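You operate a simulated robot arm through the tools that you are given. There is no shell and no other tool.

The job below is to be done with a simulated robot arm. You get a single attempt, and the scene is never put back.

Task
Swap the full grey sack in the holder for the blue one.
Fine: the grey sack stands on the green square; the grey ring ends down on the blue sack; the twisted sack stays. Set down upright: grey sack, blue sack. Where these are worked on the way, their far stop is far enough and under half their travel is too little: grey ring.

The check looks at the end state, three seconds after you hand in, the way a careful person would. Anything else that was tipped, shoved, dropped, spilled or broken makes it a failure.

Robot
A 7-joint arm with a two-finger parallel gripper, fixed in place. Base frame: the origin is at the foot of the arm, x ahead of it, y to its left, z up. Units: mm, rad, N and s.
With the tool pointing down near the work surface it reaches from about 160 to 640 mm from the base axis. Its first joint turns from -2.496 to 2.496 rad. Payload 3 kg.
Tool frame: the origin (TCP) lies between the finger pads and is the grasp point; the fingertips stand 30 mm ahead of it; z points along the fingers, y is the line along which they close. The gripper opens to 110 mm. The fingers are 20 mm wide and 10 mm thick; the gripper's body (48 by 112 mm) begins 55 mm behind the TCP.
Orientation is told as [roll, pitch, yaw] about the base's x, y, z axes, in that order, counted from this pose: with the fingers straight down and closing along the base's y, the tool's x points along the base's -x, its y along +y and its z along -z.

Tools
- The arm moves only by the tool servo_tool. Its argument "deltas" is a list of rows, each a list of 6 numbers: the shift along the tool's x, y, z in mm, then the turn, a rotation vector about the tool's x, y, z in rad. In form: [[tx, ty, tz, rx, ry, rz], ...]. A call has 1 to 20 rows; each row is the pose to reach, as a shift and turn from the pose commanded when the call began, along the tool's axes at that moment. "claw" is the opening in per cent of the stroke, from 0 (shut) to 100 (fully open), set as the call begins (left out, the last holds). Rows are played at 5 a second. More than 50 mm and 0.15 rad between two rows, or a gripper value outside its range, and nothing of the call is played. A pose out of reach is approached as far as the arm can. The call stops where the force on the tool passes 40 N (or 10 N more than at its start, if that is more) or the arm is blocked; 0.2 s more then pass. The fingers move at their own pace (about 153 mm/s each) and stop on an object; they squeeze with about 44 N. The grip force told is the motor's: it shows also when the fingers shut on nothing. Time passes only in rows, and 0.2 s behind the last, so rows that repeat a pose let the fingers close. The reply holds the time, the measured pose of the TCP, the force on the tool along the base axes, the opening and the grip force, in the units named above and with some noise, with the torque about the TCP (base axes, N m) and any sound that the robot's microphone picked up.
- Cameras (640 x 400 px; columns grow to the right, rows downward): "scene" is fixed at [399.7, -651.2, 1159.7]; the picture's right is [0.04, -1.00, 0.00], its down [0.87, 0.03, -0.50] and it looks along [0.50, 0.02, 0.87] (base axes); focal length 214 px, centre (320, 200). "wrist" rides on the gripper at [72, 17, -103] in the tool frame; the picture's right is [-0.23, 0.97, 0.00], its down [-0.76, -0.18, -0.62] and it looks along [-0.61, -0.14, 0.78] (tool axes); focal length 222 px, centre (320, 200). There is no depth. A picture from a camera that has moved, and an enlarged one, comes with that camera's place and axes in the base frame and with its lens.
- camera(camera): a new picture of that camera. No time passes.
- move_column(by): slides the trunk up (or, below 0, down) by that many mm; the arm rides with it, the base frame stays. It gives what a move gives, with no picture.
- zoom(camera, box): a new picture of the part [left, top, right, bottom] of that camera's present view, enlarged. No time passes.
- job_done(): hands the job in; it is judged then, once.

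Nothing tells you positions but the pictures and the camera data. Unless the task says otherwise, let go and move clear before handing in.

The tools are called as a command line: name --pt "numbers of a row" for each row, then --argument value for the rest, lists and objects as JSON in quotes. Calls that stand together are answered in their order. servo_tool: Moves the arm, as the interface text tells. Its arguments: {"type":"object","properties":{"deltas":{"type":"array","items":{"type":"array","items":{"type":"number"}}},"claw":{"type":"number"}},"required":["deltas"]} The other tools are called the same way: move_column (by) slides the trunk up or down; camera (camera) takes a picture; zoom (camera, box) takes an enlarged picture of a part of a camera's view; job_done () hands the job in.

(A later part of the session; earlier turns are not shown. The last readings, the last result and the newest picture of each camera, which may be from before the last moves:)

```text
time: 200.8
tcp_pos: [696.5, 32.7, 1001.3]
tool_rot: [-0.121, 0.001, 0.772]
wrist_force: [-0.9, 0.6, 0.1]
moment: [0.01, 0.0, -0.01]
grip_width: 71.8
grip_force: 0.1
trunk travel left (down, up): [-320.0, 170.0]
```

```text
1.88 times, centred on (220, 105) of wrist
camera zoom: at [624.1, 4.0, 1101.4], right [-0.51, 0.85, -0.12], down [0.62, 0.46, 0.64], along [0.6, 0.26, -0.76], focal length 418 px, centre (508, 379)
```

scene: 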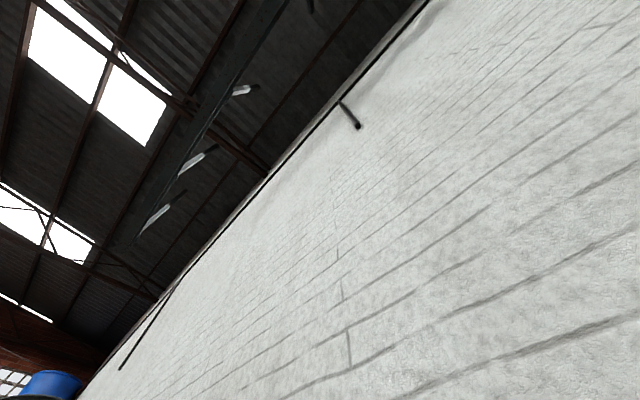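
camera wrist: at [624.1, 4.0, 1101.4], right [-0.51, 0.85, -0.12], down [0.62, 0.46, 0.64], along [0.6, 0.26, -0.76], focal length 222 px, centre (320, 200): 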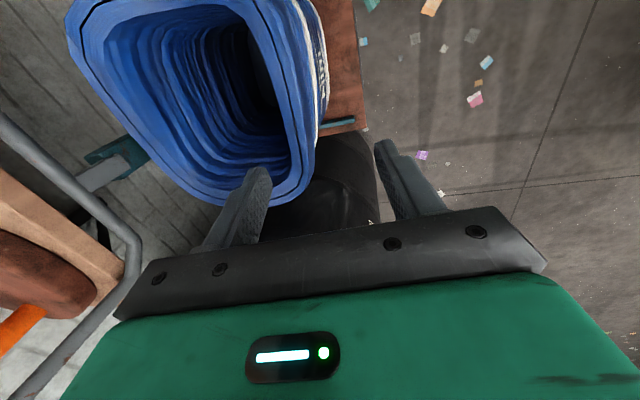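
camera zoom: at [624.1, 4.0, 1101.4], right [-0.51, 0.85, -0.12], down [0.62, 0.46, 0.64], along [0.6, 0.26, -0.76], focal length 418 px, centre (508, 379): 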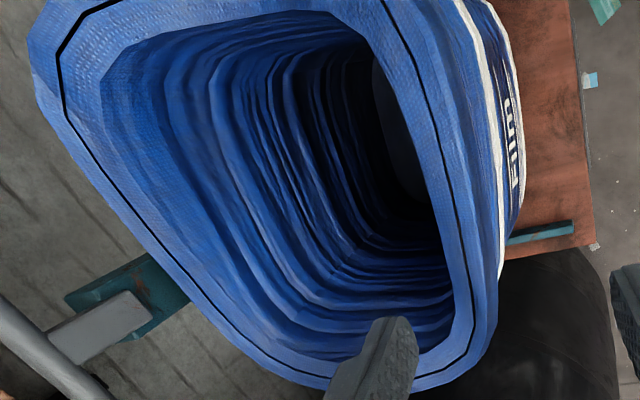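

I will level the tool to measure the rim on the same basis as I measured the grey sack earlier.

servo_tool --pt "0 -5 0 -0.06 0 0" --pt "0 -10 0 -0.121 0 0" --pt "0 -10 0 -0.121 0 0"

camera --camera "wrist"

zoom --camera "wrist" --box '[60, 0, 380, 200]'

```text
time: 201.6
tcp_pos: [705.1, 25.2, 1001.4]
tool_rot: [0.003, 0.0, 0.771]
wrist_force: [-1.4, 0.4, 0.5]
moment: [0.03, 0.01, -0.05]
grip_width: 71.4
grip_force: 0.1
trunk travel left (down, up): [-320.0, 170.0]
```

```text
taken
camera wrist: at [641.1, -13.2, 1105.0], right [-0.52, 0.86, 0.0], down [0.67, 0.4, 0.62], along [0.53, 0.32, -0.78], focal length 222 px, centre (320, 200)
```

wrist: 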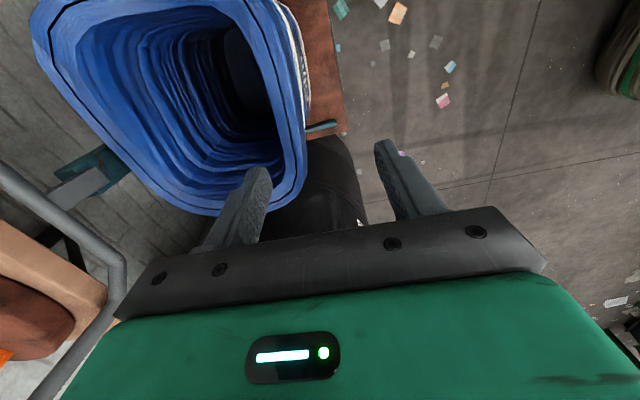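

```text
2.00 times, centred on (220, 100) of wrist
camera zoom: at [641.1, -13.2, 1105.0], right [-0.52, 0.86, 0.0], down [0.67, 0.4, 0.62], along [0.53, 0.32, -0.78], focal length 444 px, centre (520, 400)
```

zoom: 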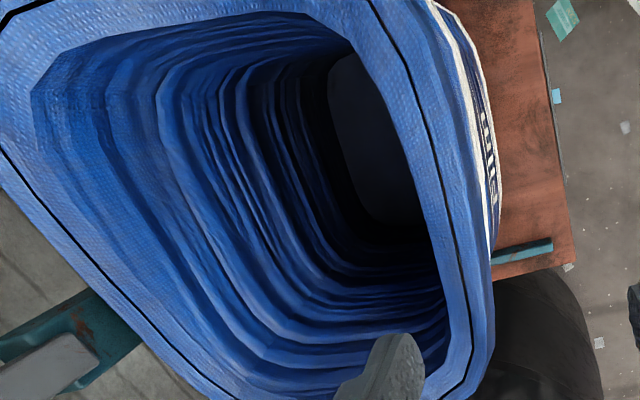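

The blue rim sits about 25 mm too far back compared with where the grey one was, because the sack settled on release. I will regrip it with a smaller tilt and bring it toward the robot so that the ring will land on its rim.

servo_tool --pt "0 -13 10 0.03 0 0" --pt "0 -26 25 0.07 0 0" --pt "0 -38 45 0.07 0 0" --pt "0 -38 75 0.07 0 0" --pt "0 -38 105 0.07 0 0" --pt "0 -38 130 0.07 0 0" --pt "0 -38 150 0.07 0 0" --pt "0 -38 163 0.07 0 0" --pt "0 -38 163 0.07 0 0"

zoom --camera "wrist" --box '[200, 60, 440, 220]'

```text
time: 203.6
tcp_pos: [732.1, -1.7, 840.0]
tool_rot: [-0.069, 0.0, 0.77]
wrist_force: [0.9, -0.6, 0.3]
moment: [-0.01, 0.02, 0.01]
grip_width: 71.4
grip_force: 0.1
trunk travel left (down, up): [-320.0, 170.0]
```

```text
2.50 times, centred on (320, 140) of wrist
camera zoom: at [662.7, -34.7, 941.2], right [-0.51, 0.86, -0.07], down [0.64, 0.43, 0.63], along [0.57, 0.28, -0.77], focal length 555 px, centre (320, 350)
```

zoom: 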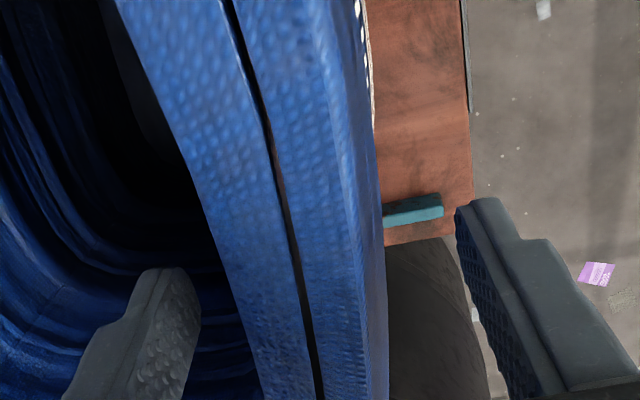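

The wall is nearly centred. I will close and check the moment.

servo_tool --pt "0 -4 0 0 0 0" --pt "0 -4 0 0 0 0"

servo_tool --pt "0 0 0 0 0 0" --pt "0 0 0 0 0 0" --pt "0 0 0 0 0 0" --pt "0 0 0 0 0 0" --claw 0

camera --camera "wrist"

```text
time: 204.2
tcp_pos: [735.2, -3.6, 839.5]
tool_rot: [-0.068, -0.001, 0.77]
wrist_force: [-0.2, -0.5, -0.8]
moment: [-0.02, -0.03, -0.02]
grip_width: 71.4
grip_force: 0.1
trunk travel left (down, up): [-320.0, 170.0]
```

```text
time: 205.2
tcp_pos: [736.3, -4.1, 839.7]
tool_rot: [-0.068, 0.001, 0.771]
wrist_force: [-0.7, 0.8, 0.8]
moment: [0.3, 0.41, -0.04]
grip_width: 17.5
grip_force: 44.0
trunk travel left (down, up): [-320.0, 170.0]
```

```text
taken
camera wrist: at [665.7, -37.7, 941.1], right [-0.51, 0.86, -0.07], down [0.64, 0.43, 0.63], along [0.57, 0.28, -0.77], focal length 222 px, centre (320, 200)
```

wrist: 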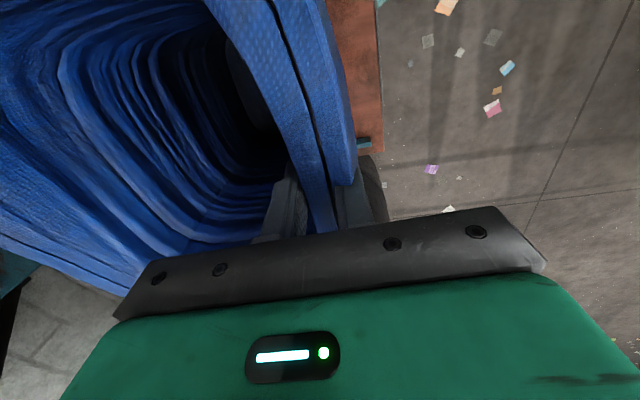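

The small moment suggests that the far rim is touching the ring's post. I will lift slightly and bring the sack toward the robot.

servo_tool --pt "0 -0.3 -5 0 0 0" --pt "0 -0.7 -10 0 0 0" --pt "0 7 -10.5 0 0 0" --pt "0 15 -11 0 0 0" --pt "0 23.3 -11.7 0 0 0" --pt "0 23.3 -11.7 0 0 0"

camera --camera "wrist"

```text
time: 206.6
tcp_pos: [718.5, 11.7, 849.8]
tool_rot: [-0.067, 0.0, 0.771]
wrist_force: [0.6, -0.5, -1.7]
moment: [0.1, 0.11, -0.02]
grip_width: 17.6
grip_force: 43.9
trunk travel left (down, up): [-320.0, 170.0]
```

```text
taken
camera wrist: at [649.6, -21.6, 951.1], right [-0.51, 0.86, -0.07], down [0.64, 0.43, 0.63], along [0.57, 0.28, -0.77], focal length 222 px, centre (320, 200)
```

wrist: 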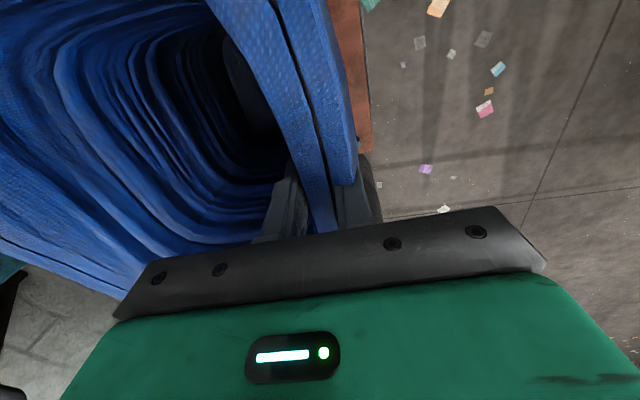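

It hangs free and upright now. I will shift 6 mm more and lower.

servo_tool --pt "0 3 0 0 0 0" --pt "0 6 0 0 0 0" --pt "0 6.3 4 0 0 0" --pt "0 6.5 7 0 0 0" --pt "0 6.5 7 0 0 0"

servo_tool --pt "0 0.1 1 0 0 0" --pt "0 0.1 2 0 0 0" --pt "0 0.2 3 0 0 0" --pt "0 0.2 3 0 0 0"

```text
time: 207.8
tcp_pos: [714.8, 16.8, 842.1]
tool_rot: [-0.069, 0.0, 0.771]
wrist_force: [-0.4, 0.0, -0.3]
moment: [0.11, 0.11, 0.0]
grip_width: 17.9
grip_force: 44.2
trunk travel left (down, up): [-320.0, 170.0]
```

```text
time: 208.8
tcp_pos: [714.6, 15.6, 840.3]
tool_rot: [-0.07, -0.002, 0.773]
wrist_force: [-1.3, -1.1, 7.3]
moment: [-0.24, 0.64, -0.03]
grip_width: 17.7
grip_force: 44.6
trunk travel left (down, up): [-320.0, 170.0]
```

The near-left corner touches first, so I will level the sack by a small rotation and lower a touch more.

servo_tool --pt "0 0 0 -0.01 0.012 0" --pt "0 0 0 -0.02 0.025 0" --pt "0 0 1 -0.02 0.025 0" --pt "0 0 2 -0.02 0.025 0" --pt "0 0 2 -0.02 0.025 0"

```text
time: 209.9
tcp_pos: [712.7, 15.0, 838.5]
tool_rot: [-0.052, 0.019, 0.77]
wrist_force: [-2.2, -0.8, 31.8]
moment: [0.58, -0.55, 0.04]
grip_width: 17.5
grip_force: 44.0
trunk travel left (down, up): [-320.0, 170.0]
```

It is sitting flat now but with more pressure than needed. I will ease up a little and release.

servo_tool --pt "0 0 -1 0 0 0" --pt "0 0 -1.5 0 0 0"

servo_tool --pt "0 0 0 0 0 0" --pt "0 0 0 0 0 0" --pt "0 0 0 0 0 0" --claw 60

servo_tool --pt "0 0 -20 0 0 0" --pt "0 0 -50 0 0 0" --pt "0 0 -90 0 0 0" --pt "0 0 -130 0.05 -0.02 0" --pt "0 0 -163 0.05 -0.02 0" --pt "0 0 -163 0.05 -0.02 0"

camera --camera "wrist"

zoom --camera "wrist" --box '[60, 0, 380, 200]'

```text
time: 210.6
tcp_pos: [712.3, 15.4, 839.0]
tool_rot: [-0.049, 0.025, 0.769]
wrist_force: [-2.7, -1.7, 23.0]
moment: [0.34, -0.35, 0.02]
grip_width: 17.8
grip_force: 44.1
trunk travel left (down, up): [-320.0, 170.0]
```

```text
time: 211.3
tcp_pos: [713.2, 15.6, 838.7]
tool_rot: [-0.049, 0.025, 0.77]
wrist_force: [0.1, -0.1, 0.4]
moment: [-0.02, 0.02, 0.0]
grip_width: 66.2
grip_force: 0.0
trunk travel left (down, up): [-320.0, 170.0]
```

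```text
time: 212.8
tcp_pos: [713.3, 22.9, 1001.9]
tool_rot: [-0.1, 0.005, 0.772]
wrist_force: [0.3, 0.1, 0.1]
moment: [-0.02, -0.01, -0.02]
grip_width: 65.8
grip_force: 0.0
trunk travel left (down, up): [-320.0, 170.0]
```

```text
taken
camera wrist: at [642.5, -8.8, 1103.9], right [-0.51, 0.85, -0.1], down [0.63, 0.45, 0.63], along [0.58, 0.26, -0.77], focal length 222 px, centre (320, 200)
```

wrist: 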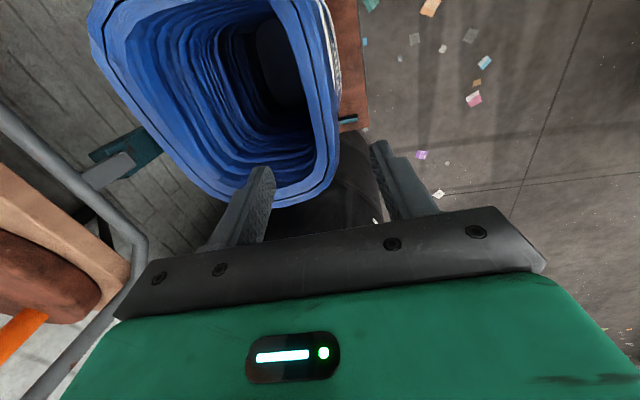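

```text
2.00 times, centred on (220, 100) of wrist
camera zoom: at [642.5, -8.8, 1103.9], right [-0.51, 0.85, -0.1], down [0.63, 0.45, 0.63], along [0.58, 0.26, -0.77], focal length 444 px, centre (520, 400)
```

zoom: 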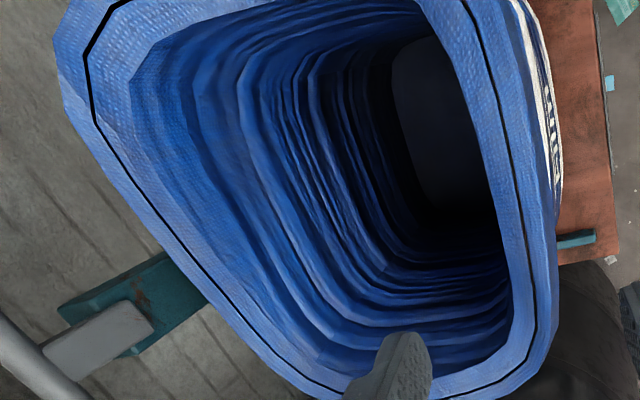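

I will level the tool to repeat the comparison view.

servo_tool --pt "0 4 0 -0.05 0 0" --pt "0 8 0 -0.1 -0.005 0" --pt "0 8 0 -0.1 -0.005 0"

camera --camera "wrist"

zoom --camera "wrist" --box '[60, 0, 380, 200]'

```text
time: 213.6
tcp_pos: [706.7, 28.3, 1000.3]
tool_rot: [0.003, -0.001, 0.771]
wrist_force: [-0.7, 0.2, 0.2]
moment: [0.05, -0.02, 0.02]
grip_width: 65.9
grip_force: 0.0
trunk travel left (down, up): [-320.0, 170.0]
```

```text
taken
camera wrist: at [643.0, -9.2, 1104.4], right [-0.52, 0.86, 0.0], down [0.67, 0.4, 0.62], along [0.53, 0.32, -0.78], focal length 222 px, centre (320, 200)
```

wrist: 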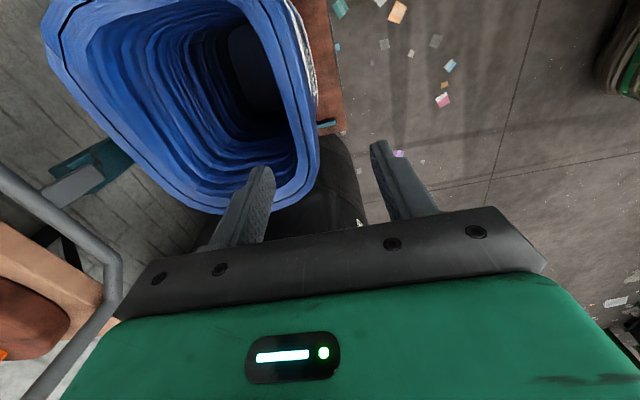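

```text
2.00 times, centred on (220, 100) of wrist
camera zoom: at [643.0, -9.2, 1104.4], right [-0.52, 0.86, 0.0], down [0.67, 0.4, 0.62], along [0.53, 0.32, -0.78], focal length 444 px, centre (520, 400)
```

zoom: 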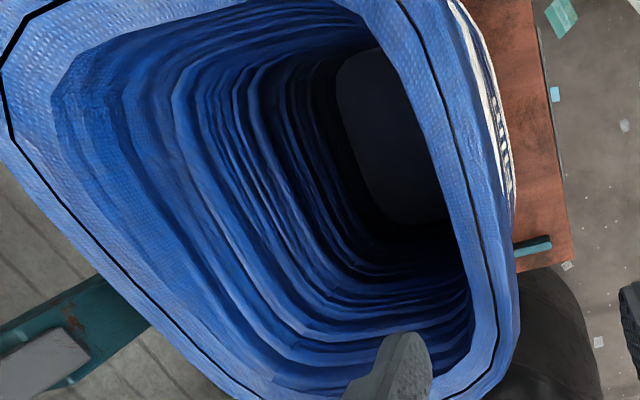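

The rim is still about 15 mm farther back than the grey one was; at release the far side dropped a little. I will regrip with the tool vertical, which should match this sack's wall, and shift it the remaining distance.

servo_tool --pt "1 -10 10 0 0 0" --pt "2 -20 25 0 0 0" --pt "3 -29 45 0.01 0 0" --pt "3 -29 75 0.015 0 0" --pt "3 -29 105 0.015 0 0" --pt "3 -29 130 0.015 0 0" --pt "3 -29 150 0.015 0 0" --pt "3 -29 161 0.015 0 0" --pt "3 -29 161 0.015 0 0"

zoom --camera "wrist" --box '[200, 60, 440, 220]'

```text
time: 215.6
tcp_pos: [725.7, 6.8, 838.8]
tool_rot: [-0.014, 0.001, 0.77]
wrist_force: [-0.7, 0.2, -0.8]
moment: [0.01, -0.02, -0.02]
grip_width: 66.0
grip_force: 0.0
trunk travel left (down, up): [-320.0, 170.0]
```

```text
2.50 times, centred on (320, 140) of wrist
camera zoom: at [660.0, -31.0, 941.6], right [-0.52, 0.86, -0.01], down [0.66, 0.41, 0.63], along [0.54, 0.31, -0.78], focal length 555 px, centre (320, 350)
```

zoom: 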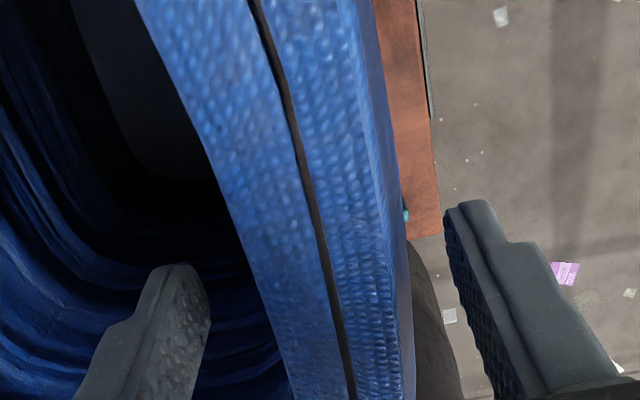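

The wall is well centred. I will close and check.

servo_tool --pt "0 0 0 0 0 0" --pt "0 0 0 0 0 0" --pt "0 0 0 0 0 0" --pt "0 0 0 0 0 0" --claw 0

servo_tool --pt "0 0 -4 0 0 0" --pt "0 0 -8 0 0 0" --pt "0 0 -8 0 0 0"

```text
time: 216.6
tcp_pos: [724.2, 7.0, 838.1]
tool_rot: [-0.013, 0.0, 0.77]
wrist_force: [-0.5, -0.4, 0.2]
moment: [0.08, 0.08, -0.05]
grip_width: 17.9
grip_force: 43.8
trunk travel left (down, up): [-320.0, 170.0]
```

```text
time: 217.3
tcp_pos: [724.8, 6.1, 846.8]
tool_rot: [-0.014, -0.001, 0.771]
wrist_force: [0.3, -0.7, -1.7]
moment: [0.12, 0.06, -0.01]
grip_width: 17.8
grip_force: 43.8
trunk travel left (down, up): [-320.0, 170.0]
```

Good, aligned with almost no moment. I will shift it 22 mm toward the robot and lower it.

servo_tool --pt "0 7 0 0 0 0" --pt "0 15 0 0 0 0" --pt "0 22 0 0 0 0" --pt "0 22 3 0 0 0" --pt "0 22 6 0 0 0" --pt "0 22 6 0 0 0"

servo_tool --pt "0 0 1 0 0 0" --pt "0 0 2 0 0 0" --pt "0 0 2.6 0 0 0" --pt "0 0 2.6 0 0 0"

```text
time: 218.8
tcp_pos: [709.0, 23.4, 841.2]
tool_rot: [-0.014, 0.0, 0.771]
wrist_force: [-0.3, 0.6, -1.3]
moment: [0.06, 0.1, 0.02]
grip_width: 17.8
grip_force: 44.3
trunk travel left (down, up): [-320.0, 170.0]
```

```text
time: 219.8
tcp_pos: [710.3, 22.3, 838.5]
tool_rot: [-0.014, -0.001, 0.773]
wrist_force: [-0.6, 0.5, 4.3]
moment: [-0.01, 0.25, -0.02]
grip_width: 17.8
grip_force: 43.9
trunk travel left (down, up): [-320.0, 170.0]
```

It is in contact lightly. I will release and check.

servo_tool --pt "0 0 0 0 0 0" --pt "0 0 0 0 0 0" --pt "0 0 0 0 0 0" --claw 60

servo_tool --pt "0 0 -20 0 0 0" --pt "0 0 -50 0 0 0" --pt "0 0 -90 0 0 0" --pt "0 0 -130 -0.014 0 0" --pt "0 5 -163 -0.014 0 0" --pt "0 5 -163 -0.014 0 0"

zoom --camera "wrist" --box '[60, 0, 380, 200]'

camera --camera "wrist"

```text
time: 220.6
tcp_pos: [710.0, 22.1, 839.7]
tool_rot: [-0.016, 0.001, 0.771]
wrist_force: [0.4, 0.9, 0.5]
moment: [-0.01, 0.0, -0.01]
grip_width: 66.1
grip_force: 0.1
trunk travel left (down, up): [-320.0, 170.0]
```

```text
time: 221.9
tcp_pos: [703.3, 27.0, 1002.9]
tool_rot: [0.001, 0.0, 0.77]
wrist_force: [0.2, -0.5, -0.4]
moment: [-0.03, -0.01, -0.02]
grip_width: 65.8
grip_force: 0.1
trunk travel left (down, up): [-320.0, 170.0]
```

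```text
2.00 times, centred on (220, 100) of wrist
camera zoom: at [638.8, -11.2, 1105.0], right [-0.52, 0.86, 0.0], down [0.67, 0.4, 0.62], along [0.53, 0.32, -0.78], focal length 444 px, centre (520, 400)
```

zoom: 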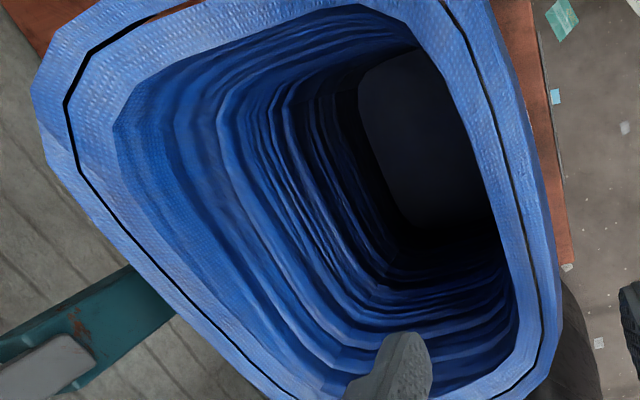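

```text
taken
camera wrist: at [638.8, -11.2, 1105.0], right [-0.52, 0.86, 0.0], down [0.67, 0.4, 0.62], along [0.53, 0.32, -0.78], focal length 222 px, centre (320, 200)
```

wrist: 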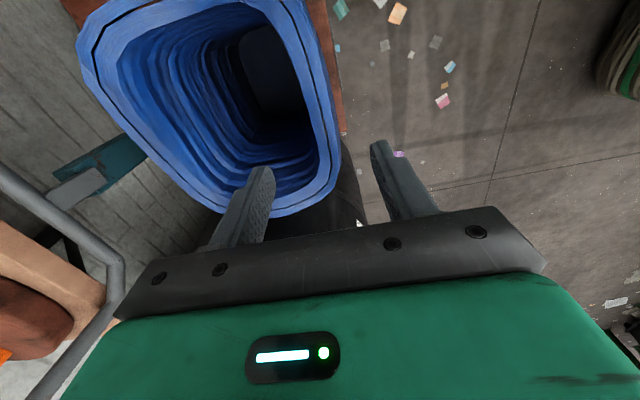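

The blue rim now matches the grey sack's original position within a few millimetres. Next I will swing the ring back down, starting by backing off, raising the trunk to its earlier height and turning the tool horizontal.

servo_tool --pt "0 20 -30 0 0 0" --pt "0 40 -60 0 0 0" --pt "0 60 -95 0 0 0" --pt "0 60 -95 0 0 0" --claw 30

move_column --by 90

servo_tool --pt "0 0 0 0.142 0 0" --pt "0 0 0 0.284 0 0" --pt "0 0 0 0.426 0 0" --pt "0 0 0 0.568 0 0" --pt "0 0 0 0.71 0 0" --pt "0 0 0 0.852 0 0" --pt "0 0 0 0.994 0 0" --pt "0 0 0 1.136 0 0" --pt "0 0 0 1.278 0 0" --pt "0 0 0 1.42 0 0" --pt "0 0 0 1.56 0 0" --pt "0 0 0 1.587 0 0" --pt "0 0 0 1.587 0 0"

camera --camera "wrist"

```text
time: 222.9
tcp_pos: [660.0, 71.2, 1097.3]
tool_rot: [0.0, 0.001, 0.772]
wrist_force: [0.4, 0.2, -0.5]
moment: [-0.04, -0.02, 0.02]
grip_width: 33.1
grip_force: 0.0
trunk travel left (down, up): [-320.0, 170.0]
```

```text
time: 224.2
tcp_pos: [662.6, 71.0, 1186.6]
tool_rot: [-0.001, 0.0, 0.771]
wrist_force: [0.4, 0.2, -0.4]
moment: [-0.01, -0.01, 0.01]
grip_width: 33.2
grip_force: 0.0
trunk travel left (down, up): [-410.0, 80.0]
```

```text
time: 227.0
tcp_pos: [661.2, 72.1, 1189.0]
tool_rot: [-1.589, 0.0, 0.77]
wrist_force: [-0.1, 0.2, -0.6]
moment: [0.0, -0.02, -0.02]
grip_width: 33.0
grip_force: 0.1
trunk travel left (down, up): [-410.0, 80.0]
```

```text
taken
camera wrist: at [537.5, 95.1, 1168.8], right [0.17, 0.15, -0.97], down [0.11, 0.98, 0.17], along [0.98, -0.14, 0.16], focal length 222 px, centre (320, 200)
```

wrist: 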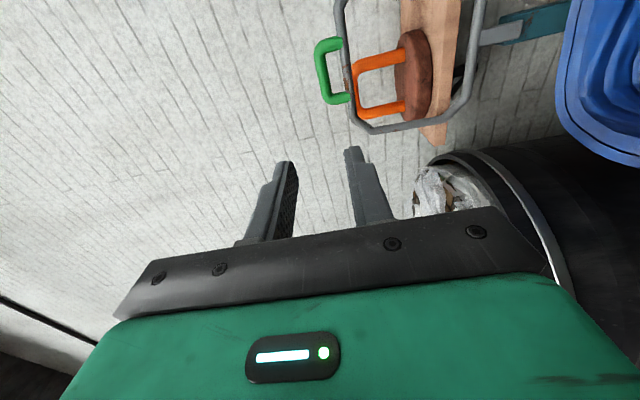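

The ring and its handle are in view, still standing open. I will approach the handle along the same line I used to leave it.

servo_tool --pt "1 0.6 36 0 -0.066 0" --pt "2 1.2 73 0 -0.132 0" --pt "3 1.7 109 0 -0.199 0" --pt "4.3 2.3 146 0 -0.265 0" --pt "5.4 2.9 182 0 -0.331 0" --pt "6.5 3.5 218 0 -0.397 0" --pt "7.5 4 255 0 -0.464 0" --pt "8.6 4.6 291 0 -0.53 0" --pt "8.6 4.6 291 0 -0.53 0" --claw 25

camera --camera "wrist"

zoom --camera "wrist" --box '[200, 0, 440, 220]'

```text
time: 229.0
tcp_pos: [859.3, -144.2, 1188.4]
tool_rot: [-1.584, 0.007, 1.302]
wrist_force: [0.0, -1.0, 0.9]
moment: [0.01, -0.01, 0.03]
grip_width: 27.3
grip_force: 0.0
trunk travel left (down, up): [-410.0, 80.0]
```

```text
taken
camera wrist: at [739.2, -186.7, 1170.1], right [0.07, 0.21, -0.98], down [-0.4, 0.9, 0.16], along [0.91, 0.38, 0.15], focal length 222 px, centre (320, 200)
```

wrist: 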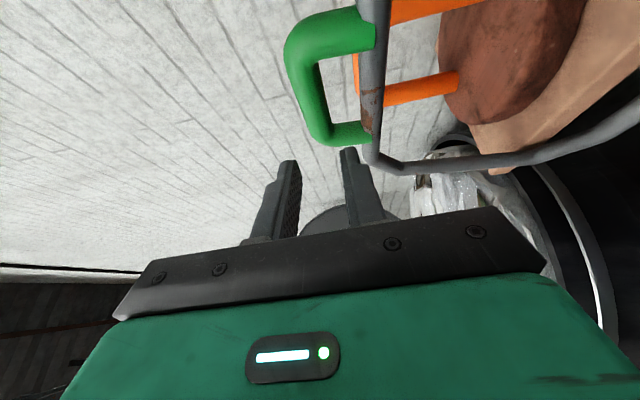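

```text
1.82 times, centred on (320, 110) of wrist
camera zoom: at [739.2, -186.7, 1170.1], right [0.07, 0.21, -0.98], down [-0.4, 0.9, 0.16], along [0.91, 0.38, 0.15], focal length 404 px, centre (320, 364)
```

zoom: 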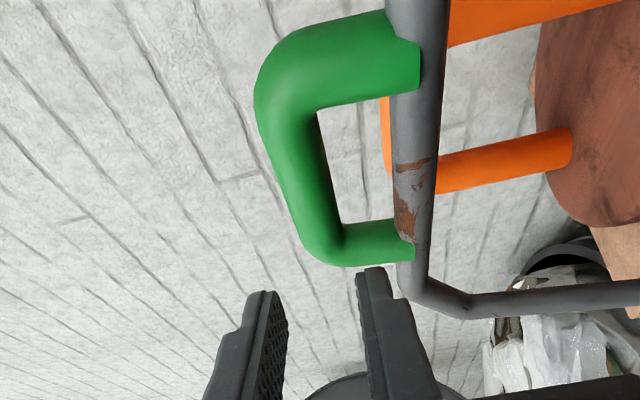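

The fingers line up as they did on the way out. I will move in in small steps, checking for contact.

servo_tool --pt "7.7 -0.5 12.6 0 0 0" --pt "15.5 -0.9 25.2 0 0 0" --pt "15.5 -0.9 25.2 0 0 0"

zoom --camera "wrist" --box '[240, 60, 400, 220]'

```text
time: 229.8
tcp_pos: [879.0, -166.0, 1189.5]
tool_rot: [-1.586, 0.008, 1.302]
wrist_force: [-0.3, -0.3, 0.2]
moment: [0.0, 0.05, 0.03]
grip_width: 27.6
grip_force: 0.0
trunk travel left (down, up): [-410.0, 80.0]
```

```text
2.50 times, centred on (320, 140) of wrist
camera zoom: at [759.0, -206.8, 1171.6], right [0.07, 0.21, -0.98], down [-0.4, 0.9, 0.16], along [0.91, 0.38, 0.15], focal length 555 px, centre (320, 350)
```

zoom: 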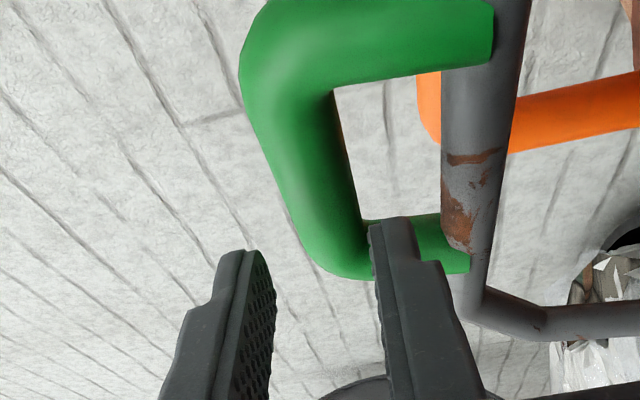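

The view matches the exit view exactly. I will continue in.

servo_tool --pt "5 0 8.7 0 0 0" --pt "10 0 17.4 0 0 0" --pt "15 0 26 0 0 0" --pt "20 0.2 34.9 0 0 0" --pt "20 0.2 34.9 0 0 0"

zoom --camera "wrist" --box '[240, 60, 400, 220]'

```text
time: 231.0
tcp_pos: [907.5, -194.6, 1189.2]
tool_rot: [-1.584, 0.008, 1.301]
wrist_force: [0.4, 0.4, 0.0]
moment: [0.02, -0.03, 0.0]
grip_width: 27.5
grip_force: 0.0
trunk travel left (down, up): [-410.0, 80.0]
```

```text
2.50 times, centred on (320, 140) of wrist
camera zoom: at [787.7, -236.2, 1171.7], right [0.07, 0.21, -0.98], down [-0.4, 0.9, 0.16], along [0.91, 0.38, 0.15], focal length 555 px, centre (320, 350)
```

zoom: 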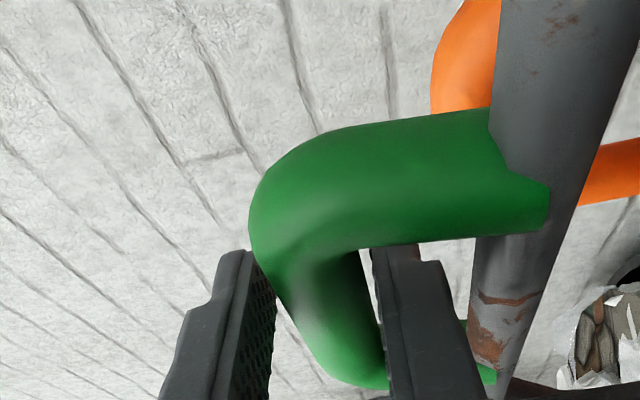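

The crossbar is between the fingers with no contact force. I will go slightly deeper and close on it.

servo_tool --pt "3.5 0 6 0 0 0" --pt "7 0 12.1 0 0 0" --pt "7 0 12.1 0 0 0"

servo_tool --pt "0 0 0 0 0 0" --pt "0 0 0 0 0 0" --pt "0 0 0 0 0 0" --claw 0

```text
time: 231.8
tcp_pos: [917.5, -203.6, 1191.0]
tool_rot: [-1.586, 0.008, 1.302]
wrist_force: [-0.4, 0.3, -0.3]
moment: [0.01, -0.01, 0.01]
grip_width: 27.6
grip_force: 0.0
trunk travel left (down, up): [-410.0, 80.0]
```

```text
time: 232.6
tcp_pos: [917.5, -203.6, 1189.2]
tool_rot: [-1.582, 0.007, 1.302]
wrist_force: [-8.3, 0.5, -12.5]
moment: [0.05, -0.01, -0.07]
grip_width: 21.7
grip_force: 44.6
trunk travel left (down, up): [-410.0, 80.0]
```

The crossbar is gripped. I will now bring the ring back over vertical along the recorded arc.

servo_tool --pt "-3.6 0.1 -6.1 0 0 0" --pt "-7.2 0.2 -12.3 0 0 0" --pt "-14.5 -1.4 -24.7 0 0 0" --pt "-22.4 -0.8 -38.2 0 0 0" --pt "-29.7 0 -50.6 0 0 0" --pt "-29.7 0 -50.6 0 0 0"

zoom --camera "wrist" --box '[200, 0, 440, 220]'

```text
time: 234.0
tcp_pos: [876.5, -162.3, 1188.8]
tool_rot: [-1.587, 0.008, 1.302]
wrist_force: [-2.6, -4.4, 3.8]
moment: [-0.17, -0.05, 0.21]
grip_width: 21.3
grip_force: 44.6
trunk travel left (down, up): [-410.0, 80.0]
```

```text
1.82 times, centred on (320, 110) of wrist
camera zoom: at [756.4, -204.7, 1171.4], right [0.07, 0.21, -0.98], down [-0.4, 0.9, 0.16], along [0.91, 0.38, 0.15], focal length 404 px, centre (320, 364)
```

zoom: 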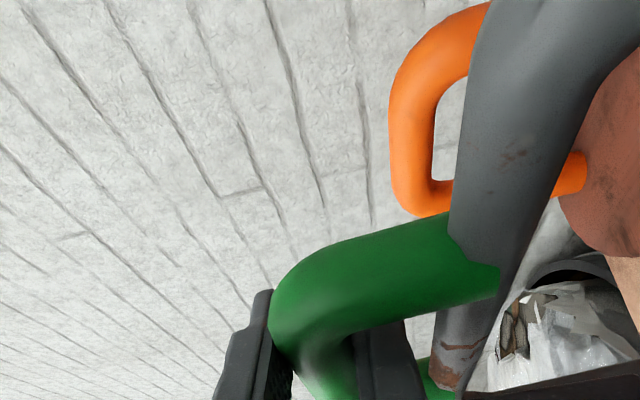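

The ring is following smoothly past vertical. I will continue down the arc.

servo_tool --pt "-5 0.2 -8.6 0 0 0" --pt "-10.1 0.5 -17.2 0 0 0" --pt "-15.2 1.6 -25.9 0 0 0" --pt "-20.3 2.9 -34.5 0 0 0" --pt "-28.4 5.5 -48.3 0 0 0" --pt "-36.5 8.6 -62.1 0 0 0" --pt "-36.5 8.6 -62.1 0 0 0"

```text
time: 235.6
tcp_pos: [825.6, -111.1, 1177.2]
tool_rot: [-1.579, 0.008, 1.3]
wrist_force: [-8.3, -14.1, -20.4]
moment: [0.09, 0.3, 0.09]
grip_width: 21.8
grip_force: 44.8
trunk travel left (down, up): [-410.0, 80.0]
```

servo_tool --pt "-3 2.1 -5.2 0 0 0" --pt "-6.1 4.1 -10.3 0 0 0" --pt "-12.7 8.4 -21.6 0 0 0" --pt "-19.3 13.4 -32.8 0 0 0" --pt "-26.3 19.5 -44.8 0 0 0" --pt "-35.5 28.5 -60.4 0 0 0" --pt "-35.5 28.5 -60.4 0 0 0"

zoom --camera "wrist" --box '[200, 0, 440, 220]'

```text
time: 236.6
tcp_pos: [801.6, -87.2, 1161.3]
tool_rot: [-1.576, 0.009, 1.299]
wrist_force: [10.7, -1.8, -21.6]
moment: [0.35, -0.08, 0.04]
grip_width: 21.7
grip_force: 45.1
trunk travel left (down, up): [-410.0, 80.0]
stopped in row 5: the force on the tool passed its limit at 41 N (the readings are from after the stop); the commanded pose is now the measured one
```

```text
1.82 times, centred on (320, 110) of wrist
camera zoom: at [682.1, -129.4, 1145.1], right [0.06, 0.21, -0.98], down [-0.4, 0.9, 0.17], along [0.92, 0.38, 0.14], focal length 404 px, centre (320, 364)
```

zoom: 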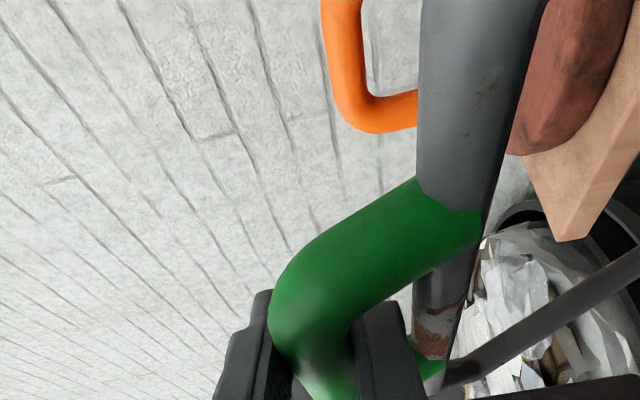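

The crossbar has slid deeper into the grip and the heights disagree by a millimetre or so. I will loosen slightly so that the ring just rests on the lower finger, then move the fingers back a little to keep clear of the near bar.

servo_tool --pt "0 0 0 0 0 0" --pt "0 0 0 0 0 0" --claw 22

zoom --camera "wrist" --box '[200, 0, 440, 220]'

```text
time: 237.2
tcp_pos: [800.4, -86.9, 1165.8]
tool_rot: [-1.584, 0.009, 1.299]
wrist_force: [0.7, -4.2, -8.4]
moment: [-0.06, -0.05, -0.02]
grip_width: 28.3
grip_force: 4.0
trunk travel left (down, up): [-410.0, 80.0]
```

```text
1.82 times, centred on (320, 110) of wrist
camera zoom: at [680.8, -129.1, 1147.5], right [0.07, 0.21, -0.98], down [-0.4, 0.9, 0.16], along [0.92, 0.38, 0.15], focal length 404 px, centre (320, 364)
```

zoom: 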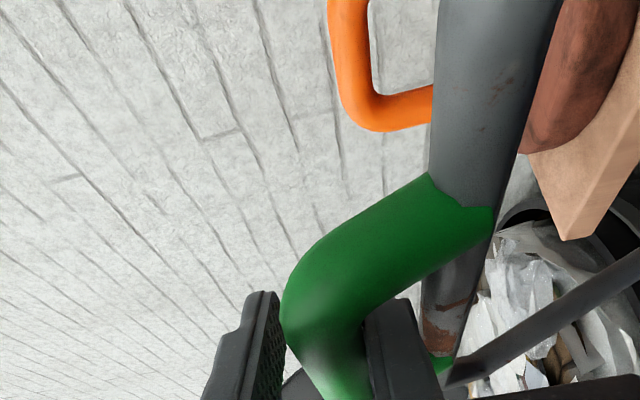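

servo_tool --pt "-2 0.5 -3.5 0 0 0" --pt "-4 1.2 -7 0 0 0" --pt "-6.1 2 -10.3 0 0 0" --pt "-6.1 2 -10.3 0 0 0"

zoom --camera "wrist" --box '[200, 0, 440, 220]'

```text
time: 238.2
tcp_pos: [793.2, -77.9, 1162.7]
tool_rot: [-1.582, 0.009, 1.299]
wrist_force: [3.0, -4.2, -14.0]
moment: [-0.06, -0.04, 0.01]
grip_width: 31.5
grip_force: 6.8
trunk travel left (down, up): [-410.0, 80.0]
```

```text
1.82 times, centred on (320, 110) of wrist
camera zoom: at [673.5, -120.0, 1144.4], right [0.07, 0.21, -0.98], down [-0.4, 0.9, 0.16], along [0.92, 0.38, 0.14], focal length 404 px, centre (320, 364)
```

zoom: 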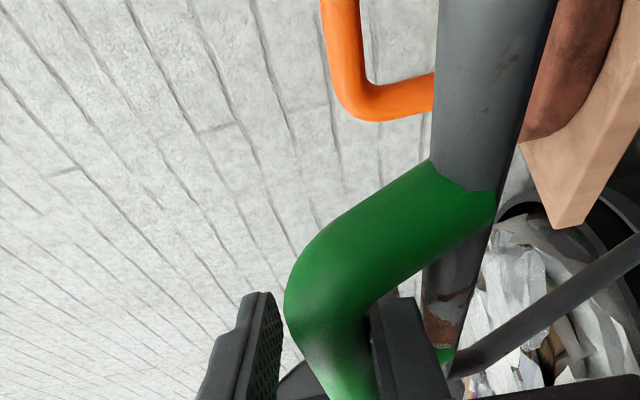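

The crossbar now rests on the lower finger. I will follow the arc downward in small steps with this light cage.

servo_tool --pt "-1.8 2.5 -3 0 0 0" --pt "-3.5 4.4 -6 0 0 0" --pt "-6.8 7.6 -11.6 0 0 0" --pt "-10.6 11.5 -18.1 0 0 0" --pt "-14.4 15.7 -24.6 0 0 0" --pt "-18.2 20.1 -31 0 0 0" --pt "-18.2 20.1 -31 0 0 0"

zoom --camera "wrist" --box '[200, 0, 440, 220]'

```text
time: 239.8
tcp_pos: [767.3, -52.2, 1143.1]
tool_rot: [-1.584, 0.009, 1.299]
wrist_force: [2.4, -0.3, -5.9]
moment: [0.07, 0.0, 0.0]
grip_width: 26.9
grip_force: 3.3
trunk travel left (down, up): [-410.0, 80.0]
```

```text
1.82 times, centred on (320, 110) of wrist
camera zoom: at [647.7, -94.6, 1125.6], right [0.07, 0.21, -0.98], down [-0.4, 0.9, 0.16], along [0.91, 0.38, 0.15], focal length 404 px, centre (320, 364)
```

zoom: 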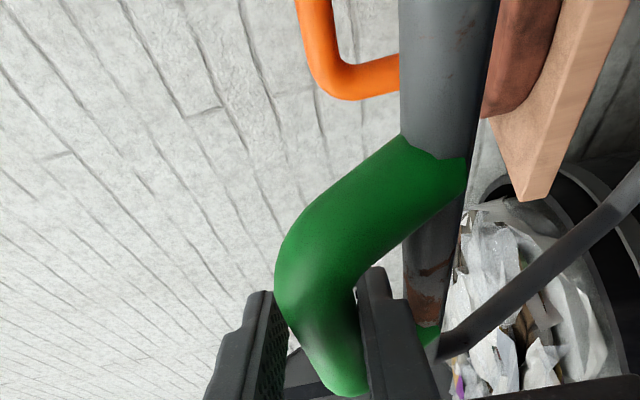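

This is working well. I will continue down.

servo_tool --pt "-3.8 4.4 -6.4 0 0 0" --pt "-7.6 9.2 -12.9 0 0 0" --pt "-11.4 14.4 -19.4 0 0 0" --pt "-15.2 20 -25.9 0 0 0" --pt "-19 26 -32.3 0 0 0" --pt "-22.8 32.5 -38.8 0 0 0" --pt "-26.6 39.2 -45.3 0 0 0" --pt "-30.4 46.4 -51.7 0 0 0" --pt "-30.4 46.4 -51.7 0 0 0"

zoom --camera "wrist" --box '[200, 0, 440, 220]'

```text
time: 241.8
tcp_pos: [725.3, -8.2, 1096.5]
tool_rot: [-1.583, 0.007, 1.299]
wrist_force: [1.1, 0.8, -2.7]
moment: [0.04, -0.01, 0.01]
grip_width: 25.8
grip_force: 1.4
trunk travel left (down, up): [-410.0, 80.0]
```

```text
1.82 times, centred on (320, 110) of wrist
camera zoom: at [607.1, -50.7, 1078.6], right [0.07, 0.21, -0.98], down [-0.4, 0.9, 0.16], along [0.91, 0.38, 0.15], focal length 404 px, centre (320, 364)
```

zoom: 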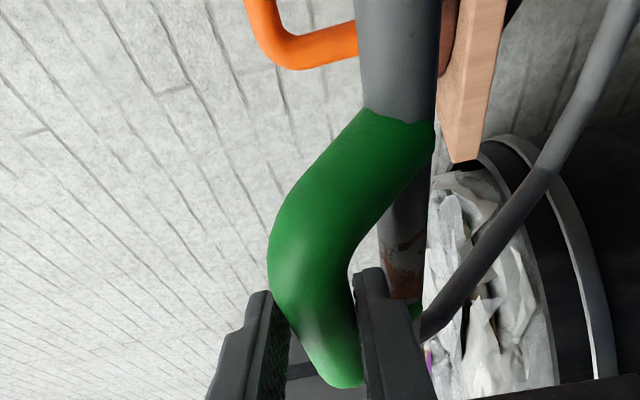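

servo_tool --pt "-3.6 7.2 -6 0 0 0" --pt "-7.1 14.8 -12.1 0 0 0" --pt "-10.9 23.7 -18.6 0 0 0" --pt "-14.7 33 -25 0 0 0" --pt "-18 42 -30.6 0 0 0" --pt "-21.3 51.3 -36.2 0 0 0" --pt "-24.4 61 -41.4 0 0 0" --pt "-27.4 71.2 -46.6 0 0 0" --pt "-29.9 81 -50.9 0 0 0" --pt "-32.4 90.8 -55.2 0 0 0" --pt "-34.7 101.3 -59 0 0 0" --pt "-37 112 -62.9 0 0 0" --pt "-37 112 -62.9 0 0 0"

zoom --camera "wrist" --box '[200, 0, 440, 220]'

```text
time: 244.6
tcp_pos: [675.5, 42.2, 983.0]
tool_rot: [-1.585, 0.009, 1.3]
wrist_force: [0.4, 0.6, -2.9]
moment: [0.06, -0.02, 0.01]
grip_width: 25.6
grip_force: 1.9
trunk travel left (down, up): [-410.0, 80.0]
```

```text
1.82 times, centred on (320, 110) of wrist
camera zoom: at [556.2, -0.8, 964.5], right [0.07, 0.21, -0.98], down [-0.4, 0.9, 0.16], along [0.91, 0.38, 0.15], focal length 404 px, centre (320, 364)
```

zoom: 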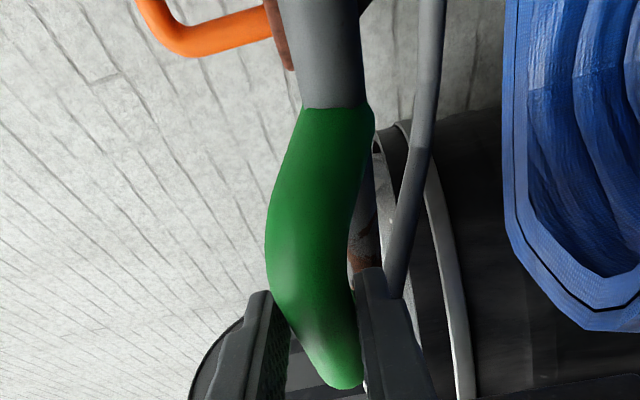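

The ring is nearly down. I will lower the last part slowly.

servo_tool --pt "-2.5 10.7 -4.2 0 0 0" --pt "-5 21.4 -8.4 0 0 0" --pt "-6.4 31.7 -10.8 0 0 0" --pt "-7.8 42.1 -13.2 0 0 0" --pt "-8.8 52.5 -14.9 0 0 0" --pt "-9.8 62.8 -16.6 0 0 0" --pt "-10.4 72.5 -17.7 0 0 0" --pt "-11 82.2 -18.8 0 0 0" --pt "-11.6 90 -19.7 0 0 0" --pt "-11.6 96 -19.7 0 0 0" --pt "-11.6 96 -19.7 0 0 0"

zoom --camera "wrist" --box '[200, 0, 440, 220]'

```text
time: 247.0
tcp_pos: [660.6, 56.3, 887.2]
tool_rot: [-1.583, 0.007, 1.299]
wrist_force: [0.5, 0.1, -3.1]
moment: [0.03, 0.01, -0.02]
grip_width: 25.5
grip_force: 1.2
trunk travel left (down, up): [-410.0, 80.0]
```

```text
1.82 times, centred on (320, 110) of wrist
camera zoom: at [541.6, 14.4, 868.2], right [0.07, 0.21, -0.98], down [-0.4, 0.9, 0.16], along [0.92, 0.38, 0.15], focal length 404 px, centre (320, 364)
```

zoom: 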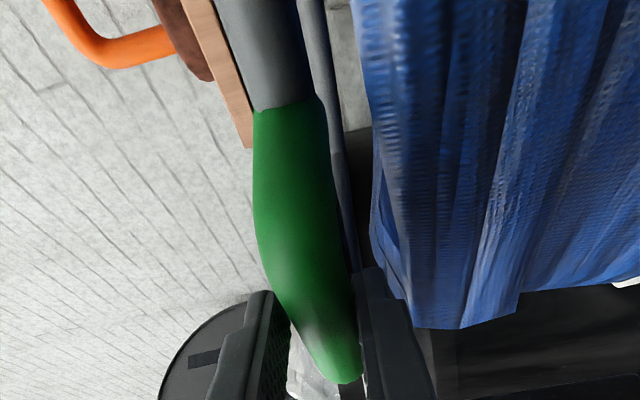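

servo_tool --pt "0 3 0 0 0 0" --pt "0 6 0 0 0 0" --pt "0 9 0 0 0 0" --pt "0 11 0 0 0 0" --pt "0 13 0 0 0 0" --pt "0 15 0 0 0 0" --pt "0 15 0 0 0 0"

zoom --camera "wrist" --box '[200, 0, 440, 220]'

```text
time: 248.6
tcp_pos: [660.7, 56.4, 871.5]
tool_rot: [-1.582, 0.009, 1.298]
wrist_force: [0.1, -0.3, 1.2]
moment: [-0.01, -0.02, 0.0]
grip_width: 24.6
grip_force: 0.1
trunk travel left (down, up): [-410.0, 80.0]
```

```text
1.82 times, centred on (320, 110) of wrist
camera zoom: at [541.8, 14.1, 853.4], right [0.07, 0.21, -0.98], down [-0.4, 0.9, 0.16], along [0.92, 0.38, 0.15], focal length 404 px, centre (320, 364)
```

zoom: 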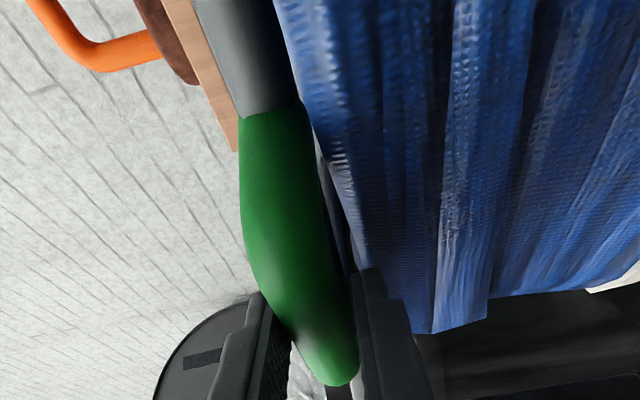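

The ring has come to rest at the same height as at the start, now on the blue sack. I will open the fingers and withdraw straight back.

servo_tool --pt "0 0 0 0 0 0" --pt "0 0 0 0 0 0" --claw 48

servo_tool --pt "-10 0 -17 0 0 0" --pt "-20 0 -35 0 0 0" --pt "-35 0 -60 0 0 0" --pt "-55 0 -94 0 0 0" --pt "-75 0 -128 0 0 0" --pt "-75 0 -128 0 0 0"

camera --camera "wrist"

zoom --camera "wrist" --box '[200, 0, 440, 160]'

```text
time: 249.2
tcp_pos: [660.5, 56.6, 872.0]
tool_rot: [-1.584, 0.01, 1.298]
wrist_force: [0.3, 0.2, 0.4]
moment: [0.02, -0.02, 0.02]
grip_width: 52.4
grip_force: 0.0
trunk travel left (down, up): [-410.0, 80.0]
```

```text
time: 250.6
tcp_pos: [560.6, 164.0, 870.2]
tool_rot: [-1.582, 0.008, 1.299]
wrist_force: [-0.1, -1.7, 0.3]
moment: [-0.01, 0.02, 0.01]
grip_width: 53.0
grip_force: 0.1
trunk travel left (down, up): [-410.0, 80.0]
```

```text
taken
camera wrist: at [440.5, 121.9, 851.7], right [0.07, 0.21, -0.98], down [-0.4, 0.9, 0.16], along [0.92, 0.38, 0.15], focal length 222 px, centre (320, 200)
```

wrist: 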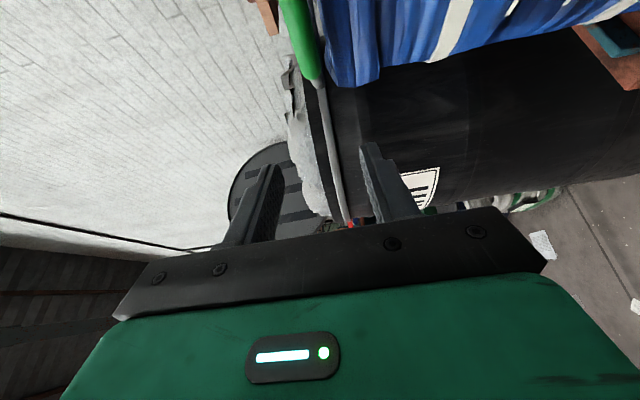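

```text
2.50 times, centred on (320, 80) of wrist
camera zoom: at [440.5, 121.9, 851.7], right [0.07, 0.21, -0.98], down [-0.4, 0.9, 0.16], along [0.92, 0.38, 0.15], focal length 555 px, centre (320, 500)
```

zoom: 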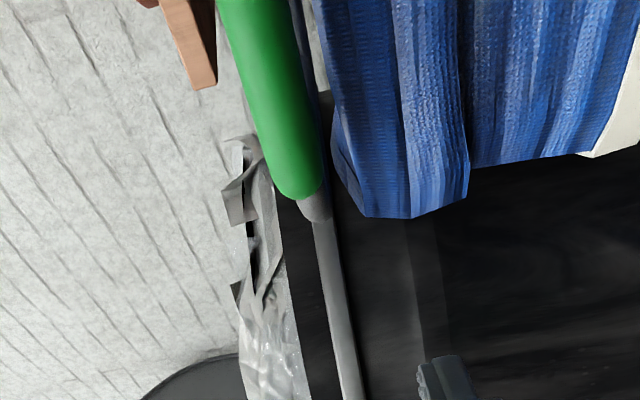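

The ring lies level on the blue sack. I will rise and turn the tool for a final check of the whole scene.

servo_tool --pt "0 -40 0 0 0 0" --pt "0 -80 0 0 0 0" --pt "0 -120 0 0 0 0" --pt "0 -160 0 0 0 0" --pt "0 -200 0 0 0 0" --pt "0 -240 0 0 0 0" --pt "0 -280 0 0 0 0" --pt "0 -310 0 0 0 0" --pt "0 -310 0 0 0.13 0" --pt "0 -310 0 0 0.26 0" --pt "0 -310 0 0 0.39 0" --pt "0 -310 0 0 0.527 0" --pt "0 -310 0 0 0.527 0"

servo_tool --pt "0 0 8 -0.142 0 0" --pt "0 0 16 -0.284 0 0" --pt "0 0 24 -0.426 0 0" --pt "0 0 32 -0.568 0 0" --pt "0 0 40 -0.71 0 0" --pt "0 0 50 -0.852 0 0" --pt "0 0 60 -0.994 0 0" --pt "0 0 70 -1.136 0 0" --pt "0 0 80 -1.278 0 0" --pt "0 0 90 -1.42 0 0" --pt "0 0 100 -1.555 0 0" --pt "0 0 110 -1.582 0 0" --pt "0 0 110 -1.582 0 0"

camera --camera "wrist"

```text
time: 253.4
tcp_pos: [555.3, 167.5, 1178.8]
tool_rot: [-1.585, 0.002, 0.768]
wrist_force: [0.4, 0.9, -0.5]
moment: [0.0, 0.01, 0.0]
grip_width: 52.8
grip_force: 0.1
trunk travel left (down, up): [-410.0, 80.0]
```

```text
time: 256.2
tcp_pos: [632.0, 88.5, 1178.8]
tool_rot: [-0.002, 0.002, 0.774]
wrist_force: [0.0, 0.0, 0.0]
moment: [-0.01, -0.01, -0.01]
grip_width: 52.5
grip_force: 0.2
trunk travel left (down, up): [-410.0, 80.0]
```

```text
taken
camera wrist: at [567.2, 50.0, 1282.1], right [-0.52, 0.86, 0.0], down [0.67, 0.41, 0.62], along [0.53, 0.32, -0.78], focal length 222 px, centre (320, 200)
```

wrist: 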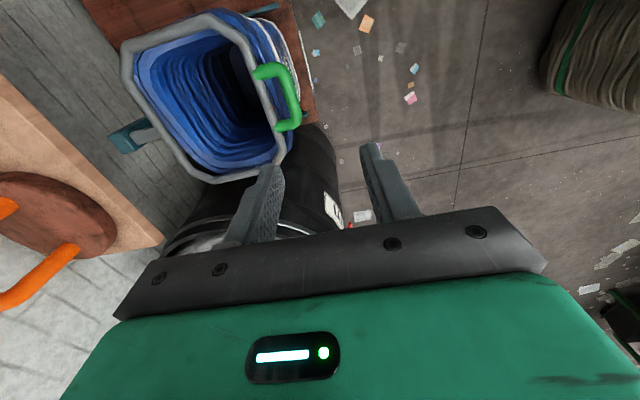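

zoom --camera "wrist" --box '[90, 0, 340, 200]'

```text
2.00 times, centred on (215, 100) of wrist
camera zoom: at [567.2, 50.0, 1282.1], right [-0.52, 0.86, 0.0], down [0.67, 0.41, 0.62], along [0.53, 0.32, -0.78], focal length 444 px, centre (530, 400)
```

zoom: 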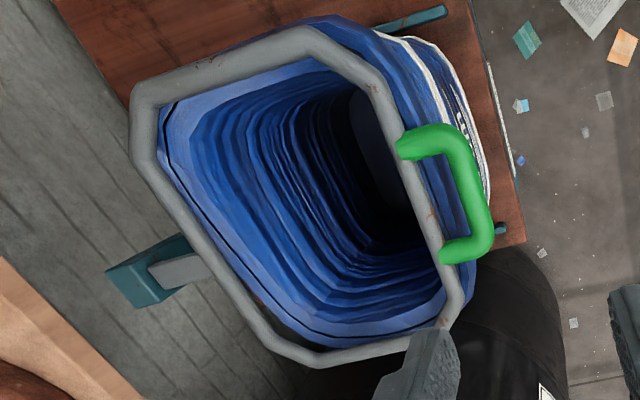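

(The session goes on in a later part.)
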